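You operate a simulated robot arm through the tools that you are given. There is no shell and no other tool.

You are at the controls of a simulated robot arm. One attempt, no reset.

Task
Unscrew the gland, dab it on the grease pad, screw it back tight.
Fine: the gland in the steel block.

It is judged by the outcome, as a careful person would: the job done as asked, and still so three seconds after it is handed in. It fails if anything else is knocked over, pushed out of place, dropped, spilled or broken.

Robot
A 6-joint arm with a four-finger gripper, fixed in place. Base frame: the origin is on the floor under the middle of its stand, x ahead of it, y to its left, z up; the work surface is at about z = 800. Readings come in mm, degrees, newtons and seconds.
With the tool pointing down near the work surface it reaches from about 280 to 700 mm from the base axis. Its first joint turns from -166.0 to 166.0 degrees. Payload 3.43 kg.
Tool frame: the origin (TCP) lies between the finger pads and is the grasp point; the fingertips stand 30 mm ahead of it; z points along the fingers, y is the line along which they close. The gripper opens to 120 mm; its body begins 85 mm behind the TCP.
Orientation is that of the tool frame in the base frame, as [roll, pitch, yaw] about the fixed x, y, z axes, in that order (R = Rz(yaw) Ry(pitch) Rx(roll)). With the fingers straight down and closing along the base's y, the tool's x points along the base's -x, its y along +y and its z along -z.

Tools
- The arm moves only by the tool nudge_tool. Its argument "deltas" is a list of rows, each a list of 7 numbers: the gripper command, from -1 (fully open) to 1 (shut), values between in proportion, then the shift along the tool's x, y, z in units of 250 mm (1.0 is 250 mm), then the turn, a rotation vector about the tool's x, y, z in units of 120 degrees (1.0 is 120 degrees). In form: [[gripper, dx, dy, dz, ax, ay, az], ...]. A call has 1 to 20 rows; each row is the pose to reach, as a shift and turn from the pose commanded when the call began, along the tool's axes at that moment. A call with a number of a shift or a turn outside -1 to 1 is refused whole. Each row takes 0.2 s and may step no farther than 50 mm and 8.6 degrees from the row before; otherwise, or with a gripper value out of range, the whole call is refused. A pose out of reach is approached as far as the arm can. The call stops where the force on the tool passes 40 N (or 10 N more than at its start, if that is more) or the arm is blocked; 0.2 s more then pass. The fingers move at their own pace (about 40 mm/s each) and stop on an object; they squeeze with about 23 N. The grip force told is the motor's: it shows also when the fingers shut on nothing. Time passes only in rows, and 0.2 s behind the last, so rows that repeat a pose let the fingers close. It gives the time, the measured TCP pose, the force on the tool (base axes), the opening and the grip force at its end, in the units of the frame above (readings bear some noise), with the torque about the TCP (base axes, N m) and any sound that the robot's microphone picked up.
- Cameras (640 x 400 px; columns grow to the right, rows downward): "scene" is fixed at [220.7, -651.4, 1540.2]; the picture's right is [0.86, -0.51, 0.00], its down [-0.39, -0.65, -0.65] and it looks along [0.33, 0.56, -0.76] (base axes); focal length 324 px, centre (320, 200). "wrist" rides on the gripper at [71, -17, -121] in the tool frame; the picture's right is [0.23, 0.97, 0.00], its down [-0.81, 0.19, -0.55] and it looks along [-0.54, 0.13, 0.83] (tool axes); focal length 275 px, centre (320, 200).
- camera(camera): a new picture of that camera. No time passes.
- slide_trunk(by): moves the trunk up (or, below 0, down) by that many mm; the arm rides with it, the base frame stays. It gives what a move gives, with no picture.
- locate(camera, pixels): there is no depth. For up to 12 entries [column, row, z] of the newest picture of that camera ("zoom" is the newest enlarged one), the place [x, y] in the base frame at which the ray of that pixel passes the height z, good to about 2 mm. No time passes.
- zoom(camera, box): a new picture of the part [left, top, right, bottom] of that camera's present view, enlarged. No time passes.
- hand_in(): hands the job in; it is judged then, once.

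Unless the task says otherwise, let go and move clear before handing in.

The tools are called after "Emit:" as a command line: name --pt "numbers of a row" for each row, then --argument value for the rest, lists and objects as JSON in quotes. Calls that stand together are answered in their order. nudge_tool: Moves the arm, as the interface text tells. Its arguments: {"type":"object","properties":{"deltas":{"type":"array"}},"required":["deltas"]} The other tools are called the same way: slide_trunk (by) moves the trunk up or down; camera (camera) takes a picture; locate (camera, pixels) gives the place at which the rays of pixels pass given heights; zoom (camera, box) takes an enlarged picture of a part of a camera's view; hand_in () hands the job in.

At the start:

```text
t: 0.0
position: [486.6, -271.0, 1133.9]
tcp_rot: [180.0, 0.0, -179.9]
contact_force: [-0.2, -0.4, -0.2]
torque: [0.01, 0.0, 0.0]
grip_width: 120.2
grasp_force: 0.1
trunk travel left (down, up): [-125.0, 315.0]
```

scene: 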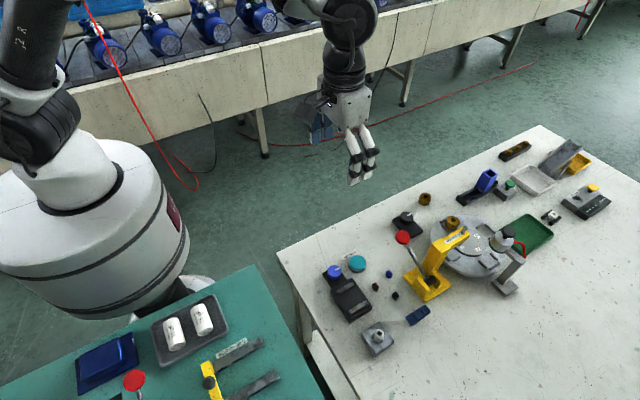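
wrist: 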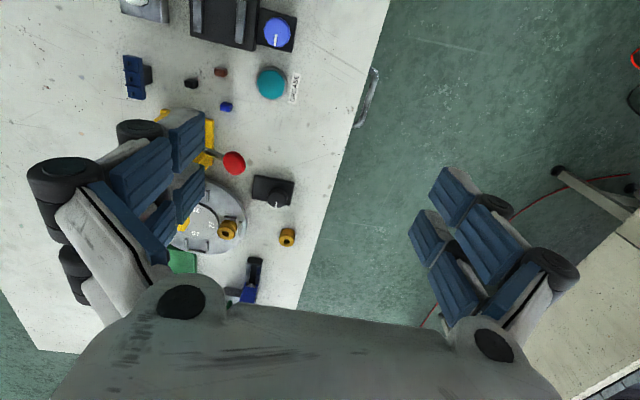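

The scene shows a steel block near (378,338) with something screwed in it, and a teal disc near (356,263) that is labelled "GREASE" in the wrist view. I'll zoom in on both before moving.

Emit:
zoom --camera "scene" --box '[310, 240, 450, 360]'

Emit:
zoom --camera "wrist" --box '[110, 0, 310, 130]'

Emit:
zoom --camera "scene" --box '[380, 180, 560, 310]'

```text
3.33 times, centred on (380, 300) of scene
```

zoom: 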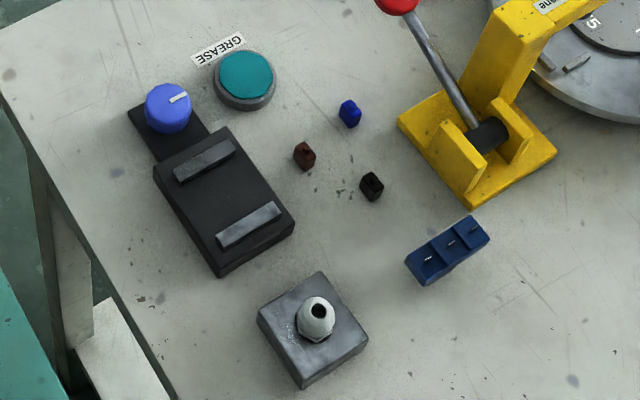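

```text
3.08 times, centred on (210, 65) of wrist
```

zoom: 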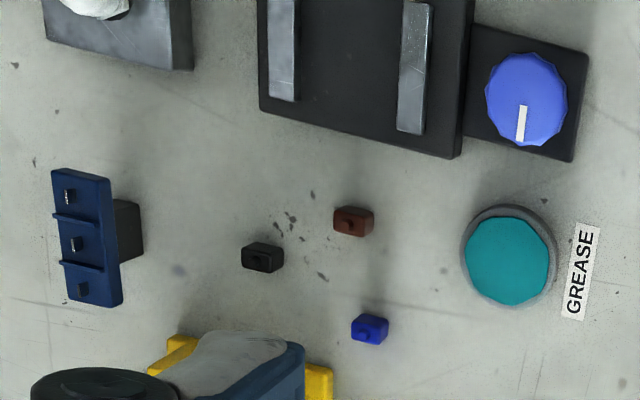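

```text
3.08 times, centred on (470, 245) of scene
```

zoom: 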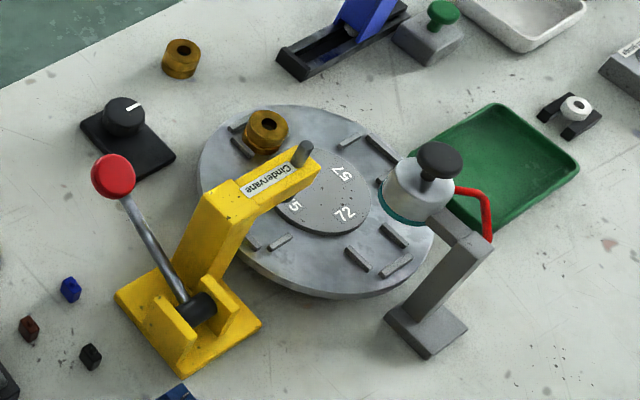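

The gland stands on the steel block at about scene (380,333) with a hex base, and the grease pad is at about (354,262). I'll locate both at several heights.

Emit:
locate --camera "scene" --pixels '[[379.5, 333, 860], [379.5, 335, 845], [378, 340, 825], [357, 329, 825], [394, 346, 825], [374, 355, 800], [356, 262, 815], [354, 264, 800], [376, 321, 825], [374, 350, 825]]'

Emit:
zoom --camera "scene" --box '[350, 310, 410, 365]'

Emit:
zoom --camera "scene" --box '[330, 240, 390, 290]'

```text
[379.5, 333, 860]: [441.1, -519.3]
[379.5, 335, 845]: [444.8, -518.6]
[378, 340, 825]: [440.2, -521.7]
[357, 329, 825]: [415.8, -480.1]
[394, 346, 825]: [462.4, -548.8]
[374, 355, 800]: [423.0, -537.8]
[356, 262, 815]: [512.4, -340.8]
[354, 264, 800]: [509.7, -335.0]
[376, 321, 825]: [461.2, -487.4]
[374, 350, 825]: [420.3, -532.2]
```

```text
7.27 times, centred on (380, 338) of scene
```

zoom: 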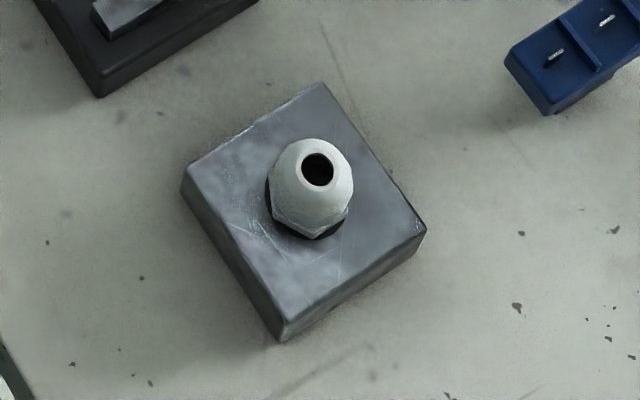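

```text
8.00 times, centred on (360, 265) of scene
```

zoom: 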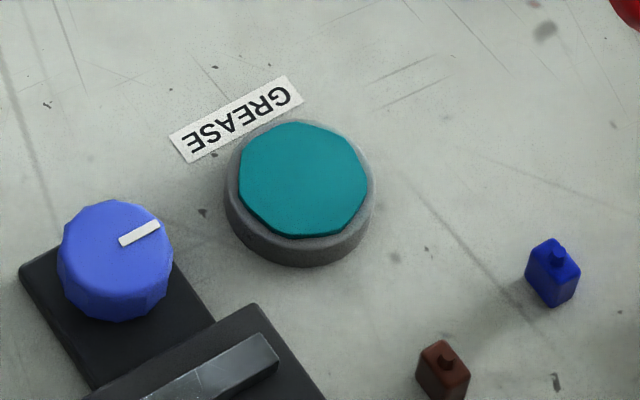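

The gland axis is at about (441,-520), its base near z 825, and the grease pad is at about (511,-339). I'll move high above the gland and look again with the wrist camera.

Emit:
nudge_tool --pt "-1 0.0228 -0.1245 0.057 0 0 0" --pt "-1 0.0456 -0.249 0.114 0 0 0" --pt "-1 0.0684 -0.3735 0.171 0 0 0" --pt "-1 0.0912 -0.498 0.228 0 0 0" --pt "-1 0.114 -0.6225 0.285 0 0 0" --pt "-1 0.1368 -0.747 0.342 0 0 0" --pt "-1 0.1596 -0.8715 0.399 0 0 0" --pt "-1 0.1824 -0.996 0.456 0 0 0" --pt "-1 0.1824 -0.996 0.456 0 0 0"

Emit:
camera --camera "wrist"

Emit:
camera --camera "scene"

```text
t: 2.0
position: [440.5, -519.7, 1019.2]
tcp_rot: [180.0, 0.1, -179.9]
contact_force: [0.5, 0.0, -0.5]
torque: [0.04, 0.01, 0.03]
grip_width: 120.2
grasp_force: 0.0
trunk travel left (down, up): [-125.0, 315.0]
```

```text
taken
```

wrist: 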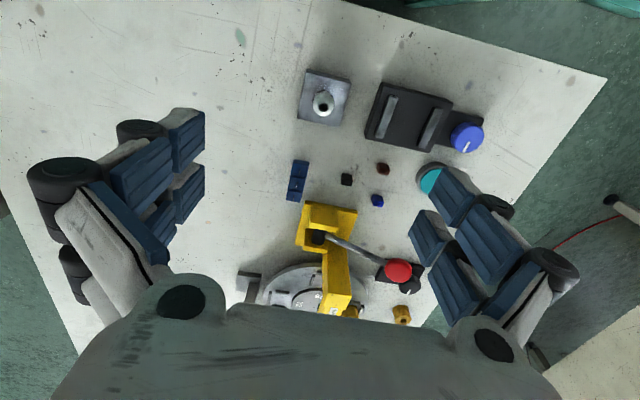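

```text
taken
```

scene: 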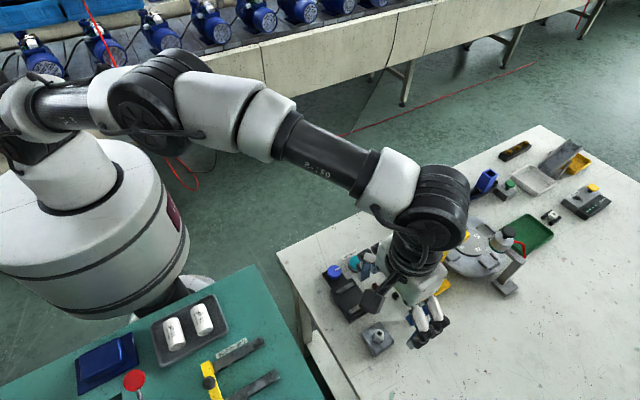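

The gland is now visible in the wrist view at about (323,102). I'll zoom in to measure its position and hex orientation.

Emit:
zoom --camera "wrist" --box '[290, 60, 360, 130]'

Emit:
locate --camera "wrist" --pixels '[[323, 101, 850], [323, 101, 860], [325, 103, 840], [309, 69, 825], [350, 78, 825], [339, 122, 825], [298, 117, 825]]'

```text
5.71 times, centred on (325, 95) of wrist
```

zoom: 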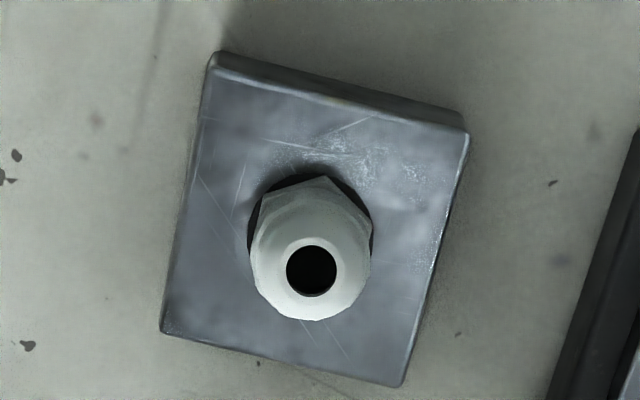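

```text
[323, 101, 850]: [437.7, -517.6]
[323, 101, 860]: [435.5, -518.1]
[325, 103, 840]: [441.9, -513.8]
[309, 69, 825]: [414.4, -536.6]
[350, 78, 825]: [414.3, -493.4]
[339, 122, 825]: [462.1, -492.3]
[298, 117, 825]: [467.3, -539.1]
```

The hole's centre in this zoom is about (311,270), and in the scene zoom it was (379.6,333.6). I'll triangulate its height from the two views.

Emit:
locate --camera "zoom" --pixels '[[311, 270, 830], [311, 270, 845], [311, 270, 860], [311, 270, 875], [213, 68, 825], [468, 132, 825], [400, 385, 825], [162, 330, 825], [311, 228, 825], [311, 228, 830]]'

Emit:
locate --camera "scene" --pixels '[[379.6, 333.6, 830], [379.6, 333.6, 845], [379.6, 333.6, 860], [379.6, 333.6, 875]]'

```text
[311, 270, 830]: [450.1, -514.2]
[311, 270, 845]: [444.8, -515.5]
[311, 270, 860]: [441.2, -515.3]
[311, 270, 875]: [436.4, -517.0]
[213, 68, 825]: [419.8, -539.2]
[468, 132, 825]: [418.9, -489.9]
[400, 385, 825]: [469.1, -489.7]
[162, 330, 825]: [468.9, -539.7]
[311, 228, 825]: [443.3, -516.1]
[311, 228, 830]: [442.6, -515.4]
```

```text
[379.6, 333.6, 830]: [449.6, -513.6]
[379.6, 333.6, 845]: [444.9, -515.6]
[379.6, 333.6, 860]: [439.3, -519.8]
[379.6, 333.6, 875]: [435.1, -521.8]
```

The two views agree on a hole top near z 845 at (444.5,-515.5), and the block is a 50 mm square aligned with the base axes. The hex has flats facing ±y, so this yaw is right. I'll check the block's top height and the neighbouring black device, and narrow the fingers.

Emit:
locate --camera "scene" --pixels '[[379.7, 321.9, 820], [379.7, 321.9, 825], [379.7, 321.9, 830], [361.4, 334.6, 825]]'

Emit:
locate --camera "wrist" --pixels '[[365, 138, 800], [365, 138, 820], [380, 83, 820], [365, 134, 820]]'

Emit:
nudge_tool --pt "0.2 0 0 0 0 0 0" --pt "0.2 -0.008 0.009 0.1 0 0 0" --pt "0.2 -0.016 0.0188 0.2 0 0 0" --pt "0.2 -0.016 0.0188 0.32 0 0 0" --pt "0.2 -0.016 0.0188 0.4 0 0 0" --pt "0.2 -0.016 0.0188 0.4 0 0 0" --pt "0.2 -0.016 0.0188 0.4 0 0 0"

Emit:
camera --camera "wrist"

```text
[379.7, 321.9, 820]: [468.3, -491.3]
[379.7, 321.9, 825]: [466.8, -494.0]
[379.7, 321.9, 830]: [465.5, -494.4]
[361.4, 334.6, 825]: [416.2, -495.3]
```

```text
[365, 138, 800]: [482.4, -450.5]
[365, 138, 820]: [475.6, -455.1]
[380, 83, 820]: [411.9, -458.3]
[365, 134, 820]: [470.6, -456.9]
```

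```text
t: 3.6
position: [445.9, -513.8, 919.9]
tcp_rot: [179.9, 0.0, 179.9]
contact_force: [-0.5, 0.1, -0.4]
torque: [-0.01, 0.02, -0.01]
grip_width: 48.2
grasp_force: 0.0
trunk travel left (down, up): [-125.0, 315.0]
```

```text
taken
```

wrist: 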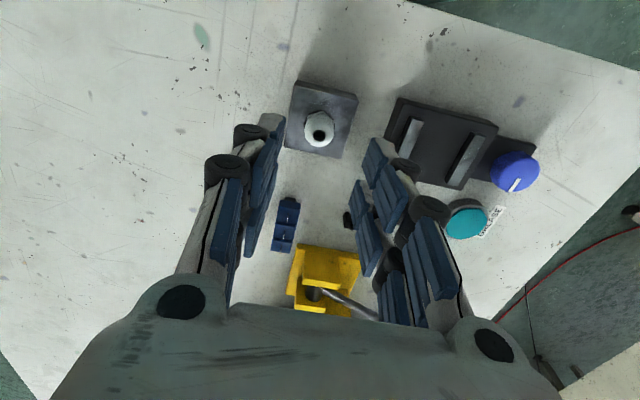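

The fingers now straddle the gland, whose hole is at about (320,133), at TCP z 920. I'll zoom in to fine-check the centring before descending.

Emit:
zoom --camera "wrist" --box '[270, 80, 380, 170]'

Emit:
zoom --camera "scene" --box '[340, 280, 440, 370]'

```text
4.44 times, centred on (325, 125) of wrist
```

zoom: 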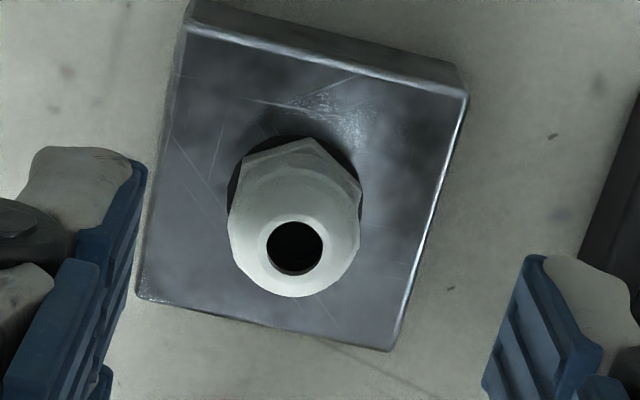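

```text
4.44 times, centred on (390, 325) of scene
```

zoom: 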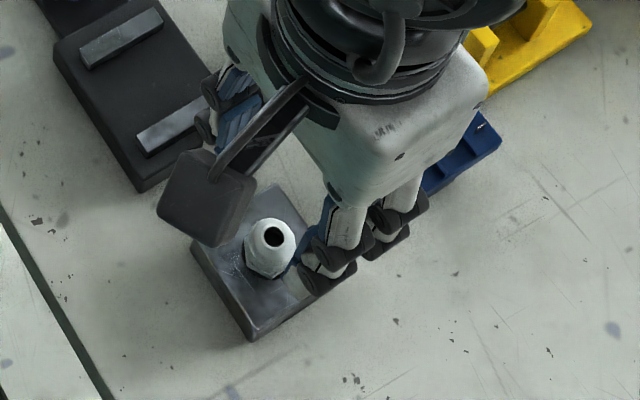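

The hole's centre is at zoom (295,246). I'll locate it and the block corners once more from this closer view.

Emit:
zoom --camera "wrist" --box '[270, 80, 380, 170]'

Emit:
locate --camera "scene" --pixels '[[379.4, 333.1, 840], [379.4, 333.1, 845], [379.4, 333.1, 850]]'

Emit:
locate --camera "wrist" --pixels '[[319.4, 135.4, 840], [319.4, 135.4, 845], [319.4, 135.4, 850], [295.1, 86, 822], [357.5, 100.5, 822], [342, 158.5, 822], [286.5, 147, 822]]'

```text
4.44 times, centred on (325, 125) of wrist
```

zoom: 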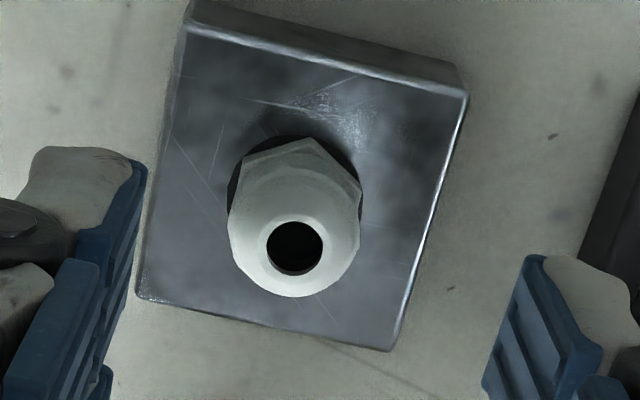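

```text
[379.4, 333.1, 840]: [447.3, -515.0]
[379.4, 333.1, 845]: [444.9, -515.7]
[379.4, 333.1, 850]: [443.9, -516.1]
```

```text
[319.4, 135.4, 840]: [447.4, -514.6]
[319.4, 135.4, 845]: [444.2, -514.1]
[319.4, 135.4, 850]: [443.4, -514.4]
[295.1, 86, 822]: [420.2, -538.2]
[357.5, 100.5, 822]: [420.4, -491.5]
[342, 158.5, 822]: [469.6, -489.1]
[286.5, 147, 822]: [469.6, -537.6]
```

The gland's axis is confirmed at about (444.7,-514.8), matching the commanded pose within about 0.5 mm. I'll descend to TCP z 858, which puts the tips about 3–6 mm above the block, and watch the force.

Emit:
nudge_tool --pt "0.2 0.001 0.001 0.08 0 0 0" --pt "0.2 0.001 0.001 0.16 0 0 0" --pt "0.2 0.001 0.001 0.22 0 0 0" --pt "0.2 0.001 0.001 0.248 0 0 0" --pt "0.2 0.001 0.001 0.248 0 0 0"

Emit:
camera --camera "wrist"

Emit:
zoom --camera "scene" --box '[340, 290, 440, 370]'

```text
t: 4.8
position: [445.4, -514.9, 857.7]
tcp_rot: [-180.0, 0.0, -180.0]
contact_force: [-0.2, -1.0, 0.4]
torque: [-0.02, 0.01, -0.02]
grip_width: 48.1
grasp_force: 0.0
trunk travel left (down, up): [-125.0, 315.0]
```

```text
taken
```

wrist: 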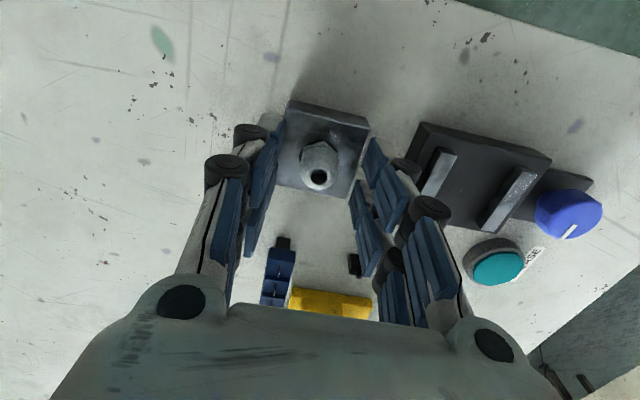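

```text
5.00 times, centred on (390, 330) of scene
```

zoom: 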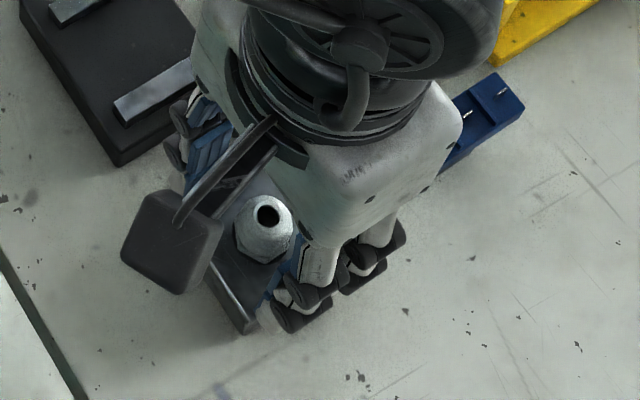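

No contact so far: the force is about 1 N at z 857.7. I'll zoom in on the fingertips relative to the hex before closing.

Emit:
zoom --camera "wrist" --box '[220, 90, 420, 250]'

```text
2.50 times, centred on (320, 170) of wrist
```

zoom: 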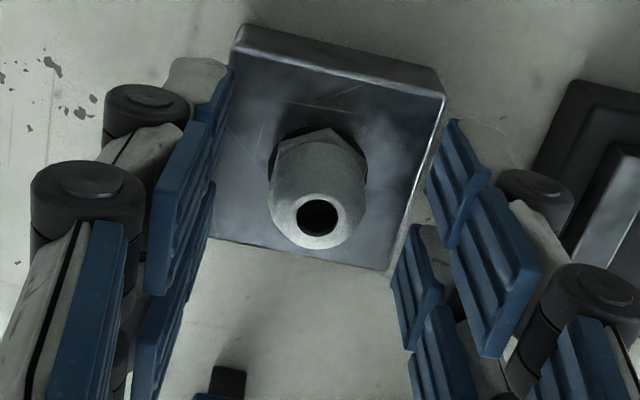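

The tip midpoint lines up with the hex base at about zoom (318,150). I need the gap between the two fingers on each side, so I'll zoom in further on both sides.

Emit:
zoom --camera "wrist" --box '[340, 120, 420, 210]'

Emit:
zoom --camera "wrist" --box '[250, 100, 340, 190]'

```text
4.44 times, centred on (380, 165) of wrist
```

zoom: 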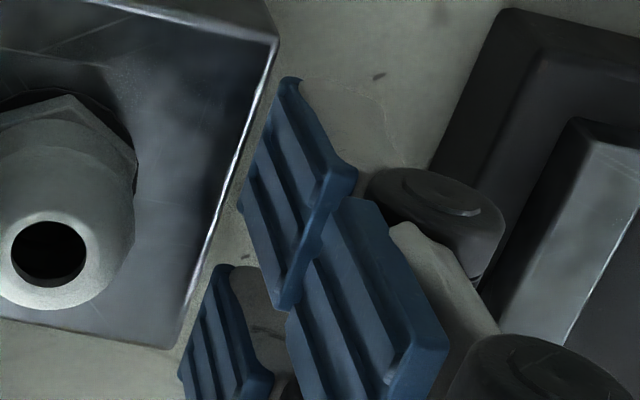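

```text
4.44 times, centred on (295, 145) of wrist
```

zoom: 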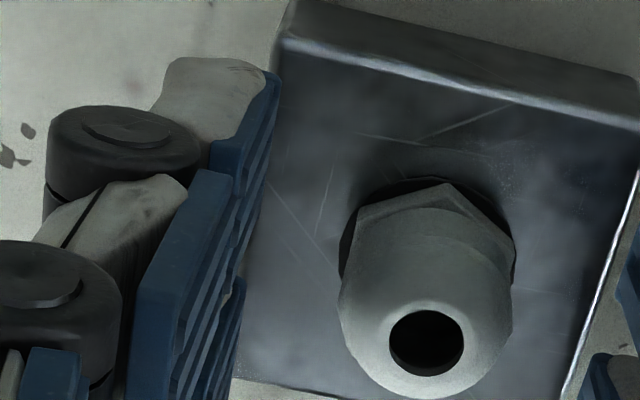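

The right tip edges are at zoom (285,80)–(240,205) for the front finger and (220,268)–(180,370) for the rear. I'll convert those to millimetres at tip height.

Emit:
locate --camera "wrist" --pixels '[[372.1, 138, 828], [362, 166.1, 828], [357.5, 180.3, 828], [348.5, 203.3, 828], [319.5, 175.5, 845], [324.5, 141, 830], [310, 153, 825]]'

```text
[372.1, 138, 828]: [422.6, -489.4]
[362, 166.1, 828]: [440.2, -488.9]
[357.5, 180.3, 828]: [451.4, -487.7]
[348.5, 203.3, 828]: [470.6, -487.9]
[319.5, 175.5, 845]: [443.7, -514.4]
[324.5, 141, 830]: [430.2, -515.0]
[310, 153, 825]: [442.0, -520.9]
```

The fingers span x 422–440 and 451–470 with an 11 mm gap centred near 445.5, and the hex is about 25 mm across flats. I'll shift 0.6 mm to centre the flats over the gap, lower 2 mm and close.

Emit:
nudge_tool --pt "0.2 0.0024 0 0.004 0 0 0" --pt "0.2 0.0024 0 0.008 0 0 0" --pt "0.4 0.0024 0 0.008 0 0 0" --pt "0.6 0.0024 0 0.008 0 0 0" --pt "1 0.0024 0 0.008 0 0 0" --pt "1 0.0024 0 0.008 0 0 0" --pt "1 0.0024 0 0.008 0 0 0"

Emit:
zoom --camera "wrist" --box '[220, 90, 420, 250]'

Emit:
zoom --camera "scene" --box '[340, 290, 440, 370]'

```text
t: 6.4
position: [444.6, -515.5, 856.2]
tcp_rot: [-180.0, -0.1, 180.0]
contact_force: [-1.2, -1.8, 0.0]
torque: [-0.08, 0.03, -0.02]
grip_width: 18.4
grasp_force: 23.0
trunk travel left (down, up): [-125.0, 315.0]
```

```text
2.50 times, centred on (320, 170) of wrist
```

zoom: 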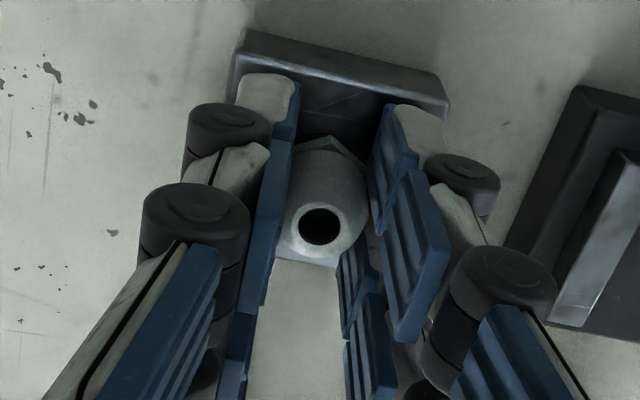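

```text
5.00 times, centred on (390, 330) of scene
```

zoom: 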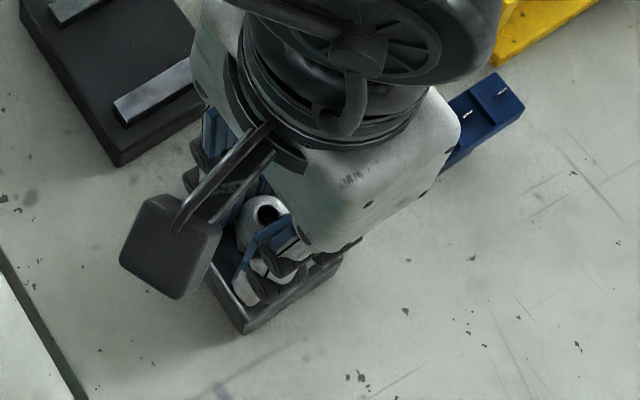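

The fingers closed on the gland (width 18.4 mm, grip 23 N) and it is held centrally. I'll try a test turn of about 29° counter-clockwise from above (negative about tool z) and watch torque and sound.

Emit:
nudge_tool --pt "1 0 0 0 0 0 -0.04" --pt "1 0 0 0 0 0 -0.08" --pt "1 0 0 0 0 0 -0.12" --pt "1 0 0 0 0 0 -0.16" --pt "1 0 0 0 0 0 -0.2" --pt "1 0 0 0 0 0 -0.24"

Emit:
zoom --camera "wrist" --box '[220, 90, 420, 250]'

```text
t: 7.8
position: [444.3, -515.3, 855.3]
tcp_rot: [180.0, 0.1, -151.1]
contact_force: [-1.9, -3.0, 1.1]
torque: [-0.12, 0.06, 0.0]
grip_width: 18.3
grasp_force: 22.9
trunk travel left (down, up): [-125.0, 315.0]
```

```text
2.50 times, centred on (320, 170) of wrist
```

zoom: 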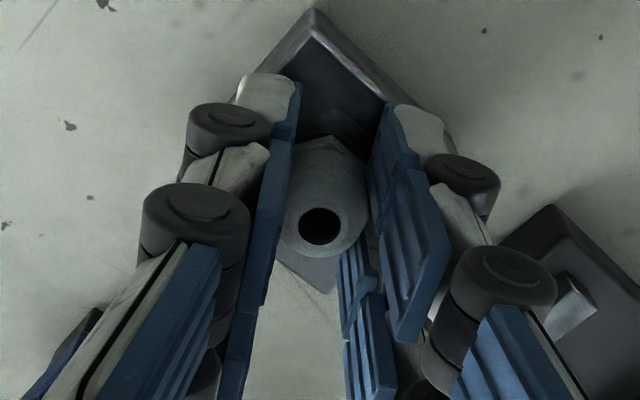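

The hex vertex is still at the same spot in the wrist view while the block has rotated, so the gland is turning with the gripper. I'll keep going counter-clockwise.

Emit:
nudge_tool --pt "1 0 0 0 0 0 -0.06" --pt "1 0 0 0 0 0 -0.12" --pt "1 0 0 0 0 0 -0.18" --pt "1 0 0 0 0 0 -0.24" --pt "1 0 0 0 0 0 -0.3" --pt "1 0 0 0 0 0 -0.36" --pt "1 0 0 0 0 0 -0.42" --pt "1 0 0 0 0 0 -0.48" --pt "1 0 0 0 0 0 -0.54" --pt "1 0 0 0 0 0 -0.6"

Emit:
zoom --camera "wrist" --box '[220, 90, 420, 250]'

Emit:
camera --camera "scene"

```text
t: 10.0
position: [444.7, -515.2, 855.7]
tcp_rot: [-179.9, -0.1, -79.0]
contact_force: [3.0, -4.7, 5.1]
torque: [-0.21, -0.15, -0.01]
grip_width: 18.5
grasp_force: 23.4
trunk travel left (down, up): [-125.0, 315.0]
```

```text
2.50 times, centred on (320, 170) of wrist
```

zoom: 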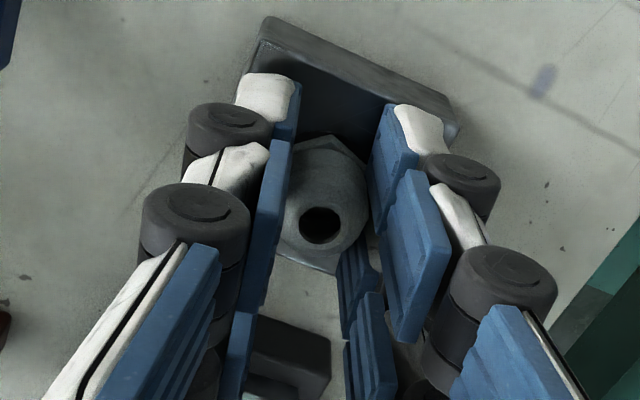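

```text
taken
```

scene: 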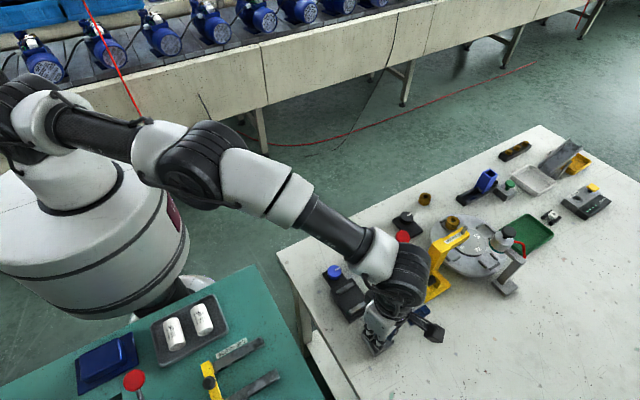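

The gland is still following and the upward force has grown to 5 N, consistent with it rising on the thread. I'll keep turning while lifting slightly and easing about 0.5 mm sideways toward the measured side force.

Emit:
nudge_tool --pt "1 0.0018 -0.0009 -0.002 0 0 0" --pt "1 0.0018 -0.0009 -0.0022 0 0 -0.06" --pt "1 0.0018 -0.0009 -0.0024 0 0 -0.12" --pt "1 0.0018 -0.0009 -0.0026 0 0 -0.18" --pt "1 0.0018 -0.0009 -0.0028 0 0 -0.24" --pt "1 0.0018 -0.0009 -0.003 0 0 -0.3" --pt "1 0.0018 -0.0009 -0.0032 0 0 -0.36" --pt "1 0.0018 -0.0009 -0.0034 0 0 -0.42" --pt "1 0.0018 -0.0009 -0.0036 0 0 -0.48" --pt "1 0.0018 -0.0009 -0.0038 0 0 -0.54" --pt "1 0.0018 -0.0009 -0.004 0 0 -0.6"

Emit:
zoom --camera "wrist" --box '[220, 90, 420, 250]'

Emit:
camera --camera "scene"

```text
t: 11.3
position: [445.2, -514.5, 857.9]
tcp_rot: [177.7, -0.8, -56.4]
contact_force: [-7.4, -9.6, -0.8]
torque: [-0.09, 0.05, -0.01]
grip_width: 18.9
grasp_force: 22.8
out of reach, approached as far as the arm can: row 5, 6
trunk travel left (down, up): [-125.0, 315.0]
stopped in row 6: the force on the tool passed its limit at 52 N (the readings are from after the stop); the commanded pose is now the measured one
```

```text
2.50 times, centred on (320, 170) of wrist
```

zoom: 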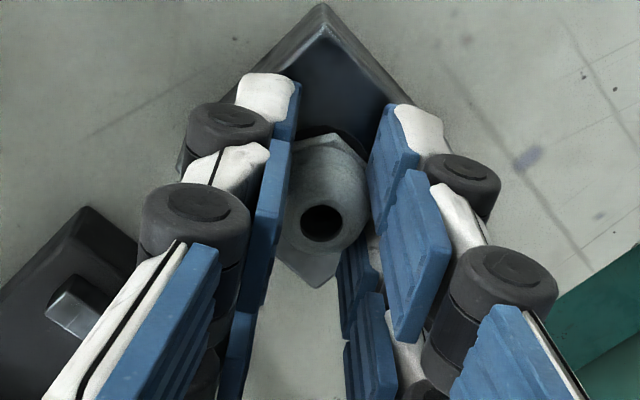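

```text
taken
```

scene: 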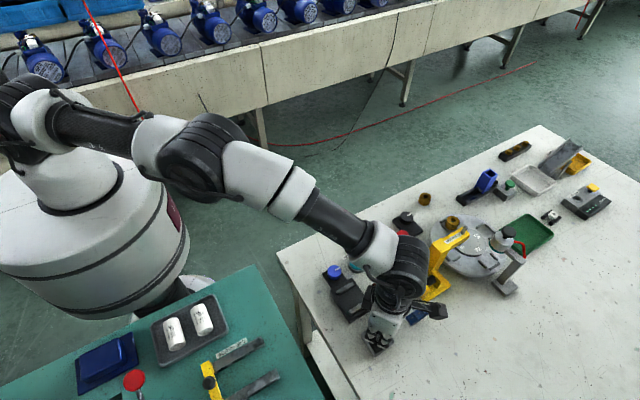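

The counter-clockwise limit is near yaw -60: rows 5–6 were out of reach and the tool tilted by 2.3°. I'll back off about 13° clockwise while straightening the tool, then release and turn back for a new bite.

Emit:
nudge_tool --pt "1 0.0008 0.0013 0 0.0096 -0.0033 0.054" --pt "1 0.0016 0.0026 0 0.0192 -0.0067 0.108" --pt "1 0.0016 0.0026 0 0.0192 -0.0067 0.108"

Emit:
zoom --camera "wrist" --box '[220, 90, 420, 250]'

```text
t: 12.1
position: [445.8, -515.1, 857.6]
tcp_rot: [-179.8, -0.1, -69.2]
contact_force: [-14.0, -15.0, 0.1]
torque: [-0.53, 0.5, 0.02]
grip_width: 18.7
grasp_force: 22.9
trunk travel left (down, up): [-125.0, 315.0]
```

```text
2.50 times, centred on (320, 170) of wrist
```

zoom: 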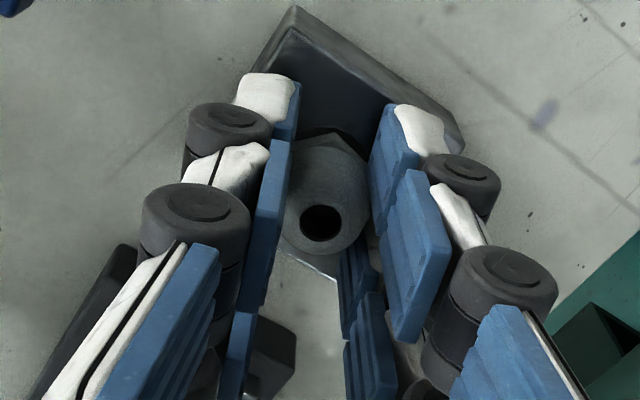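

The tool is upright again at yaw -69 with the gland at the same angle. I'll centre it, open to about 42 mm and rotate back clockwise 120° for the next bite.

Emit:
nudge_tool --pt "1 -0.0007 0.004 0 0 0 0" --pt "0.3 -0.0007 0.004 0 0 0 0" --pt "0.3 -0.0007 0.004 0 0 0 0" --pt "0.3 -0.0007 0.004 0 0 0 0" --pt "0.3 -0.0007 0.004 0 0 0 0"

Emit:
zoom --camera "wrist" --box '[220, 90, 420, 250]'

Emit:
zoom --camera "scene" --box '[330, 270, 450, 370]'

```text
t: 13.3
position: [446.4, -512.4, 857.0]
tcp_rot: [-179.8, -0.1, -69.0]
contact_force: [-0.2, 1.1, -0.1]
torque: [0.0, 0.01, 0.03]
grip_width: 42.3
grasp_force: 0.0
trunk travel left (down, up): [-125.0, 315.0]
```

```text
2.50 times, centred on (320, 170) of wrist
```

zoom: 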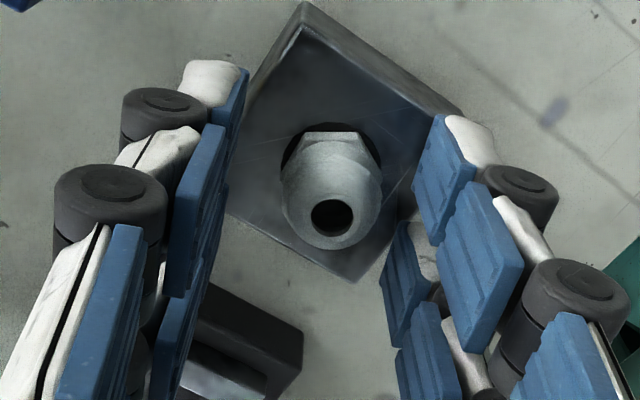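

```text
4.00 times, centred on (390, 320) of scene
```

zoom: 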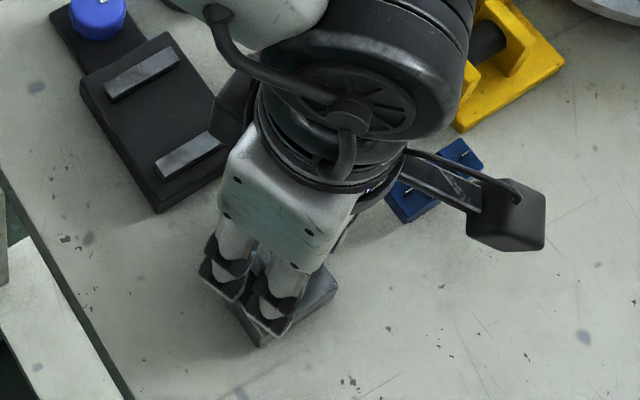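

After opening, the tool sprang to (446.4,-512.4), so the commanded pose had drifted off centre. The hex now seems to show a flat toward the top of the picture, so I'll zoom in to measure its true angle.

Emit:
zoom --camera "wrist" --box '[290, 130, 360, 195]'

Emit:
locate --camera "wrist" --pixels '[[325, 176.5, 845], [325, 176.5, 847], [314, 143, 830], [337, 143.5, 830], [343, 154, 830], [305, 101, 822], [373, 145, 822], [335, 202, 822], [281, 175, 822]]'

```text
6.15 times, centred on (325, 162) of wrist
```

zoom: 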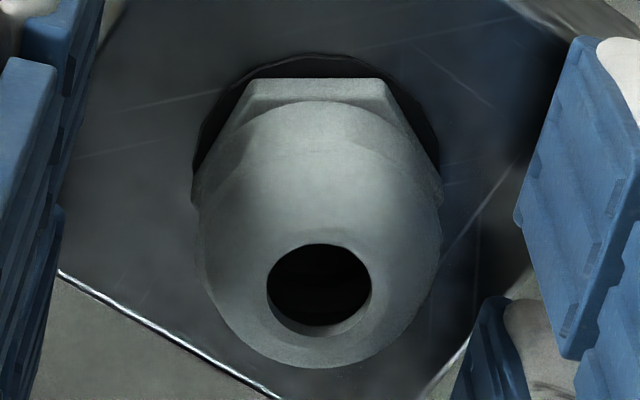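

```text
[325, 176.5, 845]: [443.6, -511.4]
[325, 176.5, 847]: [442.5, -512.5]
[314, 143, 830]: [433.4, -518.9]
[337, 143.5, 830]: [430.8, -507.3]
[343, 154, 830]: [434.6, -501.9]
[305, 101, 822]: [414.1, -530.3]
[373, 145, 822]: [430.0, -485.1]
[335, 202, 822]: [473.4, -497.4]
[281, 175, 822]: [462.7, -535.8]
```

The hex is now about 17° off the gripper's alignment, so it rotated slightly on release. I picked one wrong pixel for the block corner, so I'll re-locate the block properly to check that it hasn't moved.

Emit:
zoom --camera "wrist" --box '[270, 90, 390, 215]'

Emit:
locate --camera "wrist" --pixels '[[314, 101, 822], [376.8, 134, 822], [334, 202, 822], [283, 174, 822], [324.8, 177, 845]]'

Emit:
zoom --camera "scene" --box '[360, 310, 410, 360]'

```text
3.20 times, centred on (330, 152) of wrist
```

zoom: 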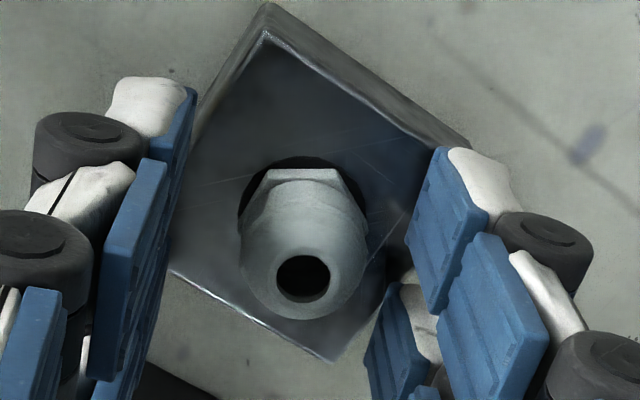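

```text
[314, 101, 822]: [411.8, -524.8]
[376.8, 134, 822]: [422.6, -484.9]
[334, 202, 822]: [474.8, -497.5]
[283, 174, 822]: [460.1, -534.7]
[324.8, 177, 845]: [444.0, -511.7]
```

```text
8.00 times, centred on (385, 335) of scene
```

zoom: 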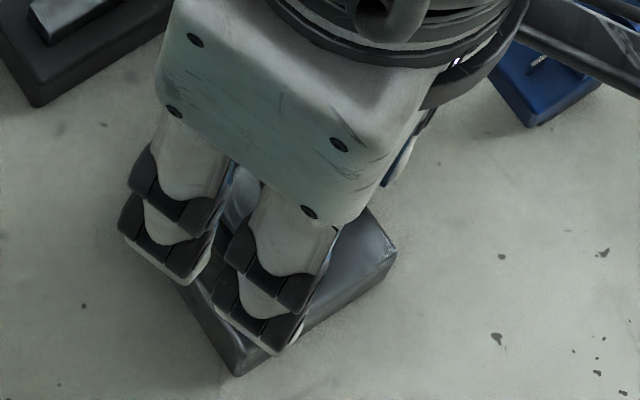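

In the scene zoom the block's right and bottom corners are unchanged at (394.5,342) and (374.6,357), so the block is in place. My wrist picks were hidden behind the fingers, so I'll re-check with extrapolated corners.

Emit:
locate --camera "wrist" --pixels '[[312.8, 100.4, 821], [369.4, 134.5, 821], [334.7, 202.6, 821], [269.9, 166.2, 821], [324.8, 177, 845], [324.8, 177, 848], [321, 147, 821]]'

Emit:
locate --camera "scene" --pixels '[[394.5, 341.9, 820], [374.6, 356.9, 800], [394.6, 341.9, 820]]'

```text
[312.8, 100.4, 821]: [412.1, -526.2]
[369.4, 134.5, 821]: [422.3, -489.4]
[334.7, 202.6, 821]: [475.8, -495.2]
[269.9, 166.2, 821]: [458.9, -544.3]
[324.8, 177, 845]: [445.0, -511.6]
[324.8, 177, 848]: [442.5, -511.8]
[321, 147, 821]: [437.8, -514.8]
```

```text
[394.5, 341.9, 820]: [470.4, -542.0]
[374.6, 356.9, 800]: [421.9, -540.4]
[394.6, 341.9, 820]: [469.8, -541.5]
```

The wrist view suggests the block may have turned by about 15°, while the scene corners look unchanged. I need to settle this, so I'll zoom tightly on the block in the scene view.

Emit:
zoom --camera "scene" --box '[365, 330, 405, 362]'

Emit:
zoom --camera "scene" --box '[340, 300, 420, 365]'

```text
12.50 times, centred on (385, 346) of scene
```

zoom: 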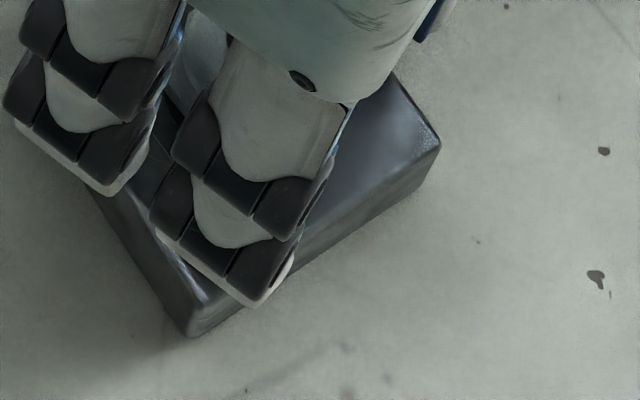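

```text
6.15 times, centred on (380, 332) of scene
```

zoom: 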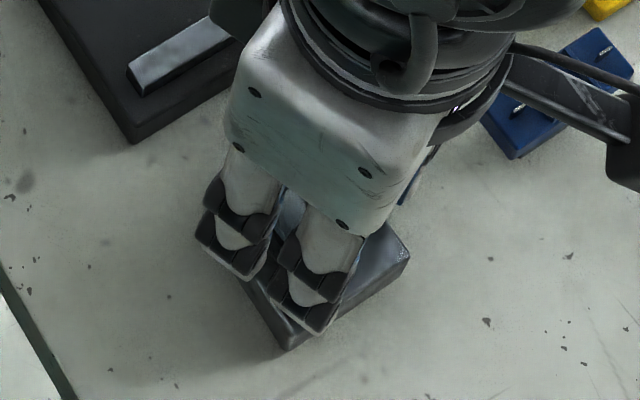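

That explains it: locate on "wrist" uses the last full picture, taken at the old pose, so those numbers were stale. The block has not moved. I'll take a fresh wrist picture and locate again.

Emit:
camera --camera "wrist"

Emit:
locate --camera "wrist" --pixels '[[312.8, 100.4, 821], [369.4, 134.5, 821], [334.7, 202.6, 821], [269.9, 166.2, 821], [324.8, 177, 845], [324.8, 177, 848], [313.6, 143.3, 832], [335.6, 142.8, 832], [344.5, 157, 832]]'

```text
taken
```

wrist: 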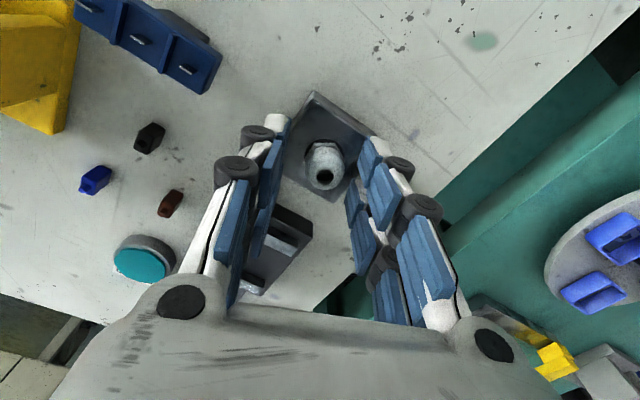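

```text
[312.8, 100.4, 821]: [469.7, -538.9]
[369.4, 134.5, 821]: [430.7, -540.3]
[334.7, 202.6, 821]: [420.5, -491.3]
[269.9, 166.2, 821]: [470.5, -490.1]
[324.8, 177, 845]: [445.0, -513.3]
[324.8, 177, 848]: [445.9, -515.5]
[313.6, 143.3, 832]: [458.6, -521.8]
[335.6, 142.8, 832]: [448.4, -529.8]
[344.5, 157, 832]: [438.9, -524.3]
```

With a fresh picture everything agrees: the block is in place, the gland's axis is at (445,-514.6), and its flats are at about 6° mod 60. Grips are therefore possible at yaw 156, 96 or 36. I'll recentre and rotate the open gripper clockwise to yaw 156.

Emit:
nudge_tool --pt "0.3 0.007 0.0087 0 0 0 0" --pt "0.3 0.007 0.0087 0 0 0 0.07" --pt "0.3 0.007 0.0087 0 0 0 0.14" --pt "0.3 0.007 0.0087 0 0 0 0.21" --pt "0.3 0.007 0.0087 0 0 0 0.28" --pt "0.3 0.007 0.0087 0 0 0 0.35" --pt "0.3 0.007 0.0087 0 0 0 0.42" --pt "0.3 0.007 0.0087 0 0 0 0.49" --pt "0.3 0.007 0.0087 0 0 0 0.56" --pt "0.3 0.007 0.0087 0 0 0 0.63" --pt "0.3 0.007 0.0087 0 0 0 0.7" --pt "0.3 0.007 0.0087 0 0 0 0.77" --pt "0.3 0.007 0.0087 0 0 0 0.84" --pt "0.3 0.007 0.0087 0 0 0 0.91" --pt "0.3 0.007 0.0087 0 0 0 0.98" --pt "0.3 0.007 0.0087 0 0 0 0.98"

Emit:
camera --camera "wrist"

```text
t: 16.7
position: [444.5, -515.6, 857.0]
tcp_rot: [179.9, 0.3, 173.1]
contact_force: [0.5, 0.0, -0.3]
torque: [0.01, 0.0, 0.02]
grip_width: 42.1
grasp_force: 0.0
trunk travel left (down, up): [-125.0, 315.0]
```

```text
taken
```

wrist: 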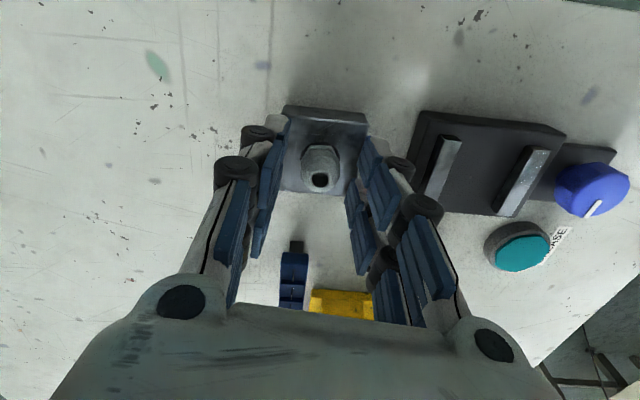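

The rotation back is clean at yaw 173, centred at (444.5,-515.6). I'll continue clockwise another 77° to yaw 96 and check that it reaches.

Emit:
nudge_tool --pt "0.3 -0.001 0.002 0 0 0 0.0642" --pt "0.3 -0.001 0.002 0 0 0 0.1284" --pt "0.3 -0.001 0.002 0 0 0 0.1926" --pt "0.3 -0.001 0.002 0 0 0 0.2568" --pt "0.3 -0.001 0.002 0 0 0 0.321" --pt "0.3 -0.001 0.002 0 0 0 0.3852" --pt "0.3 -0.001 0.002 0 0 0 0.4494" --pt "0.3 -0.001 0.002 0 0 0 0.5136" --pt "0.3 -0.001 0.002 0 0 0 0.5778" --pt "0.3 -0.001 0.002 0 0 0 0.642" --pt "0.3 -0.001 0.002 0 0 0 0.642"

Emit:
camera --camera "wrist"

Emit:
zoom --camera "wrist" --box '[270, 90, 390, 215]'

```text
t: 19.1
position: [445.0, -513.4, 856.7]
tcp_rot: [179.7, 0.1, 96.1]
contact_force: [0.3, 1.2, 0.2]
torque: [-0.02, 0.01, -0.02]
grip_width: 42.1
grasp_force: 0.1
trunk travel left (down, up): [-125.0, 315.0]
```

```text
taken
```

wrist: 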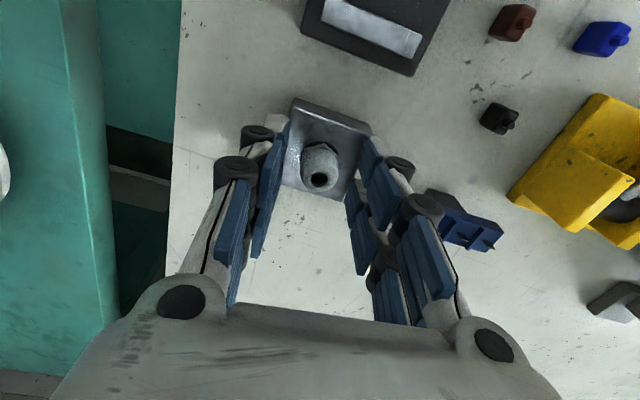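

```text
3.20 times, centred on (330, 152) of wrist
```

zoom: 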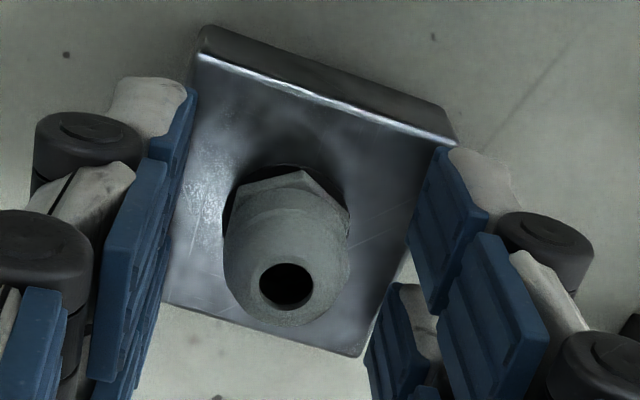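

At yaw 96 the hex vertex points up in the view at zoom (302,172), as in the first aligned view. I'll check centring with locate.

Emit:
locate --camera "wrist" --pixels '[[319.4, 178.6, 845], [319.4, 178.6, 847], [324.4, 143.3, 832], [304.4, 149.5, 832], [339.4, 155.8, 832], [289.7, 107, 821], [370, 134, 821], [341.5, 200.5, 821], [280.3, 182.5, 821]]'

```text
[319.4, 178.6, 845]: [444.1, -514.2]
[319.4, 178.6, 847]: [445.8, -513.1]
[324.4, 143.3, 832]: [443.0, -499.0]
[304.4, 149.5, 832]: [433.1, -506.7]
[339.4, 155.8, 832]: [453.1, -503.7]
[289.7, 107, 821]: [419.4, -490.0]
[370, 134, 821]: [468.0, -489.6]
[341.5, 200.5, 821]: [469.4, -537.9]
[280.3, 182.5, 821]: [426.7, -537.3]
```

The gland is at about (444.5,-514). I'll compare it with the finger gap directly in the same picture, at tip height, and take a second pose reading.

Emit:
locate --camera "wrist" --pixels '[[366.9, 136.4, 827], [357.5, 164.5, 827], [354.4, 178.6, 827], [344.1, 198.9, 827]]'

Emit:
nudge_tool --pt "0.3 0 0 0 0 0 0"

```text
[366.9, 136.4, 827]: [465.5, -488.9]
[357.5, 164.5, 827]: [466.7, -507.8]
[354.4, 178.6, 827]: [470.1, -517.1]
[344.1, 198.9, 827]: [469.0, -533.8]
```

```text
t: 19.5
position: [445.0, -515.1, 858.1]
tcp_rot: [179.7, 0.0, 96.2]
contact_force: [0.3, 0.0, -0.5]
torque: [0.0, -0.02, 0.01]
grip_width: 41.7
grasp_force: 0.2
trunk travel left (down, up): [-125.0, 315.0]
```

Pose readings scatter by about 1 mm, so the grip is centred within noise. I'll lower 1.5 mm, close and turn 43° counter-clockwise while tracking the forces.

Emit:
nudge_tool --pt "0.3 0 0 0.006 0 0 0" --pt "0.6 0 0 0.006 0 0 0" --pt "1 0 0 0.006 0 0 0" --pt "1 0 0 0.006 0 0 0" --pt "1 0 0 0.006 0 0 0" --pt "1 0 0 0.006 0 0 0"

Emit:
nudge_tool --pt "1 0 0 0 0 0 -0.06" --pt "1 0 0 0 0 0 -0.12" --pt "1 0 0 0 0 0 -0.18" --pt "1 0 0 0 0 0 -0.24" --pt "1 0 0 -0.0005 0 0 -0.3" --pt "1 0 0 -0.0007 0 0 -0.36"

Emit:
zoom --camera "wrist" --box '[270, 90, 390, 215]'

```text
t: 20.9
position: [445.1, -513.7, 855.4]
tcp_rot: [179.7, -0.1, 96.2]
contact_force: [-3.8, -0.2, 0.1]
torque: [0.01, 0.1, 0.04]
grip_width: 19.0
grasp_force: 23.2
trunk travel left (down, up): [-125.0, 315.0]
```

```text
t: 22.3
position: [443.9, -515.1, 855.6]
tcp_rot: [179.8, 0.3, 139.4]
contact_force: [-5.1, -0.5, -0.7]
torque: [-0.03, 0.18, -0.01]
grip_width: 18.6
grasp_force: 22.8
trunk travel left (down, up): [-125.0, 315.0]
```

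```text
3.20 times, centred on (330, 152) of wrist
```

zoom: 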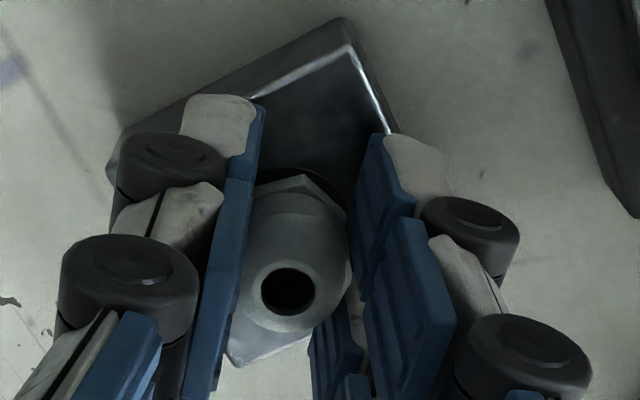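

It is turning smoothly with low forces (about 5 N sideways), and the vertex is still held in line. I'll continue counter-clockwise 115° to about yaw -106, lifting 0.5 mm.

Emit:
nudge_tool --pt "1 0.0015 -0.0013 -0.0002 0 0 -0.06" --pt "1 0.0015 -0.0013 -0.0003 0 0 -0.12" --pt "1 0.0015 -0.0013 -0.0005 0 0 -0.18" --pt "1 0.0015 -0.0013 -0.0006 0 0 -0.24" --pt "1 0.0015 -0.0013 -0.0007 0 0 -0.3" --pt "1 0.0015 -0.0013 -0.0009 0 0 -0.36" --pt "1 0.0015 -0.0013 -0.001 0 0 -0.42" --pt "1 0.0015 -0.0013 -0.0011 0 0 -0.48" --pt "1 0.0015 -0.0013 -0.0013 0 0 -0.54" --pt "1 0.0015 -0.0013 -0.0014 0 0 -0.6" --pt "1 0.0015 -0.0013 -0.0015 0 0 -0.66" --pt "1 0.0015 -0.0013 -0.0016 0 0 -0.72" --pt "1 0.0015 -0.0013 -0.0017 0 0 -0.78" --pt "1 0.0015 -0.0013 -0.0018 0 0 -0.84" --pt "1 0.0015 -0.0013 -0.0019 0 0 -0.9" --pt "1 0.0015 -0.0013 -0.002 0 0 -0.96"

Emit:
camera --camera "wrist"

Emit:
zoom --camera "wrist" --box '[270, 90, 390, 215]'

```text
t: 25.7
position: [445.3, -515.2, 857.1]
tcp_rot: [-179.7, 0.1, -105.2]
contact_force: [0.4, -5.5, 1.6]
torque: [-0.18, 0.03, 0.03]
grip_width: 18.8
grasp_force: 23.0
trunk travel left (down, up): [-125.0, 315.0]
```

```text
taken
```

wrist: 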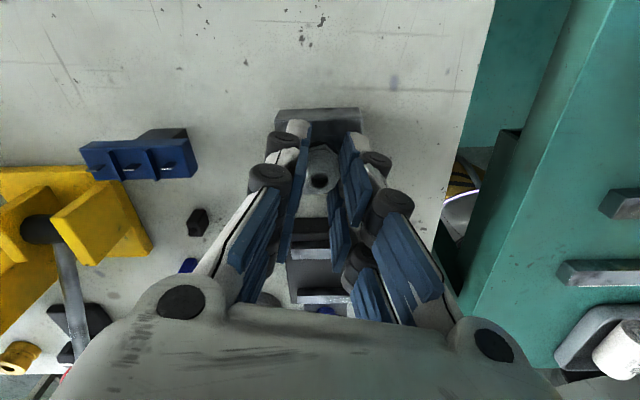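

```text
3.20 times, centred on (330, 152) of wrist
```

zoom: 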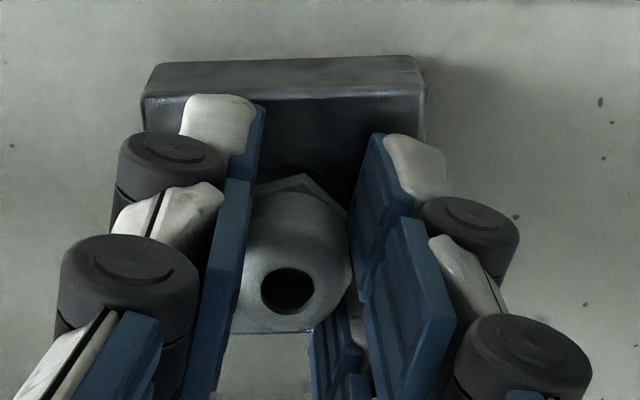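

Still tracking well, with about 255° undone so far in total. I'll turn 30° more to about yaw -75 while easing the side force, then open.

Emit:
nudge_tool --pt "1 0.0019 -0.0005 -0.0002 0 0 -0.05" --pt "1 0.0019 -0.0005 -0.0003 0 0 -0.1" --pt "1 0.0019 -0.0005 -0.0004 0 0 -0.15" --pt "1 0.0019 -0.0005 -0.0005 0 0 -0.2" --pt "1 0.0019 -0.0005 -0.0006 0 0 -0.25" --pt "1 0.0019 -0.0005 -0.0006 0 0 -0.25"

```text
t: 27.1
position: [444.7, -514.8, 856.0]
tcp_rot: [-179.7, -0.1, -75.3]
contact_force: [3.5, -4.6, 4.0]
torque: [-0.15, -0.08, 0.01]
grip_width: 18.4
grasp_force: 23.3
trunk travel left (down, up): [-125.0, 315.0]
```

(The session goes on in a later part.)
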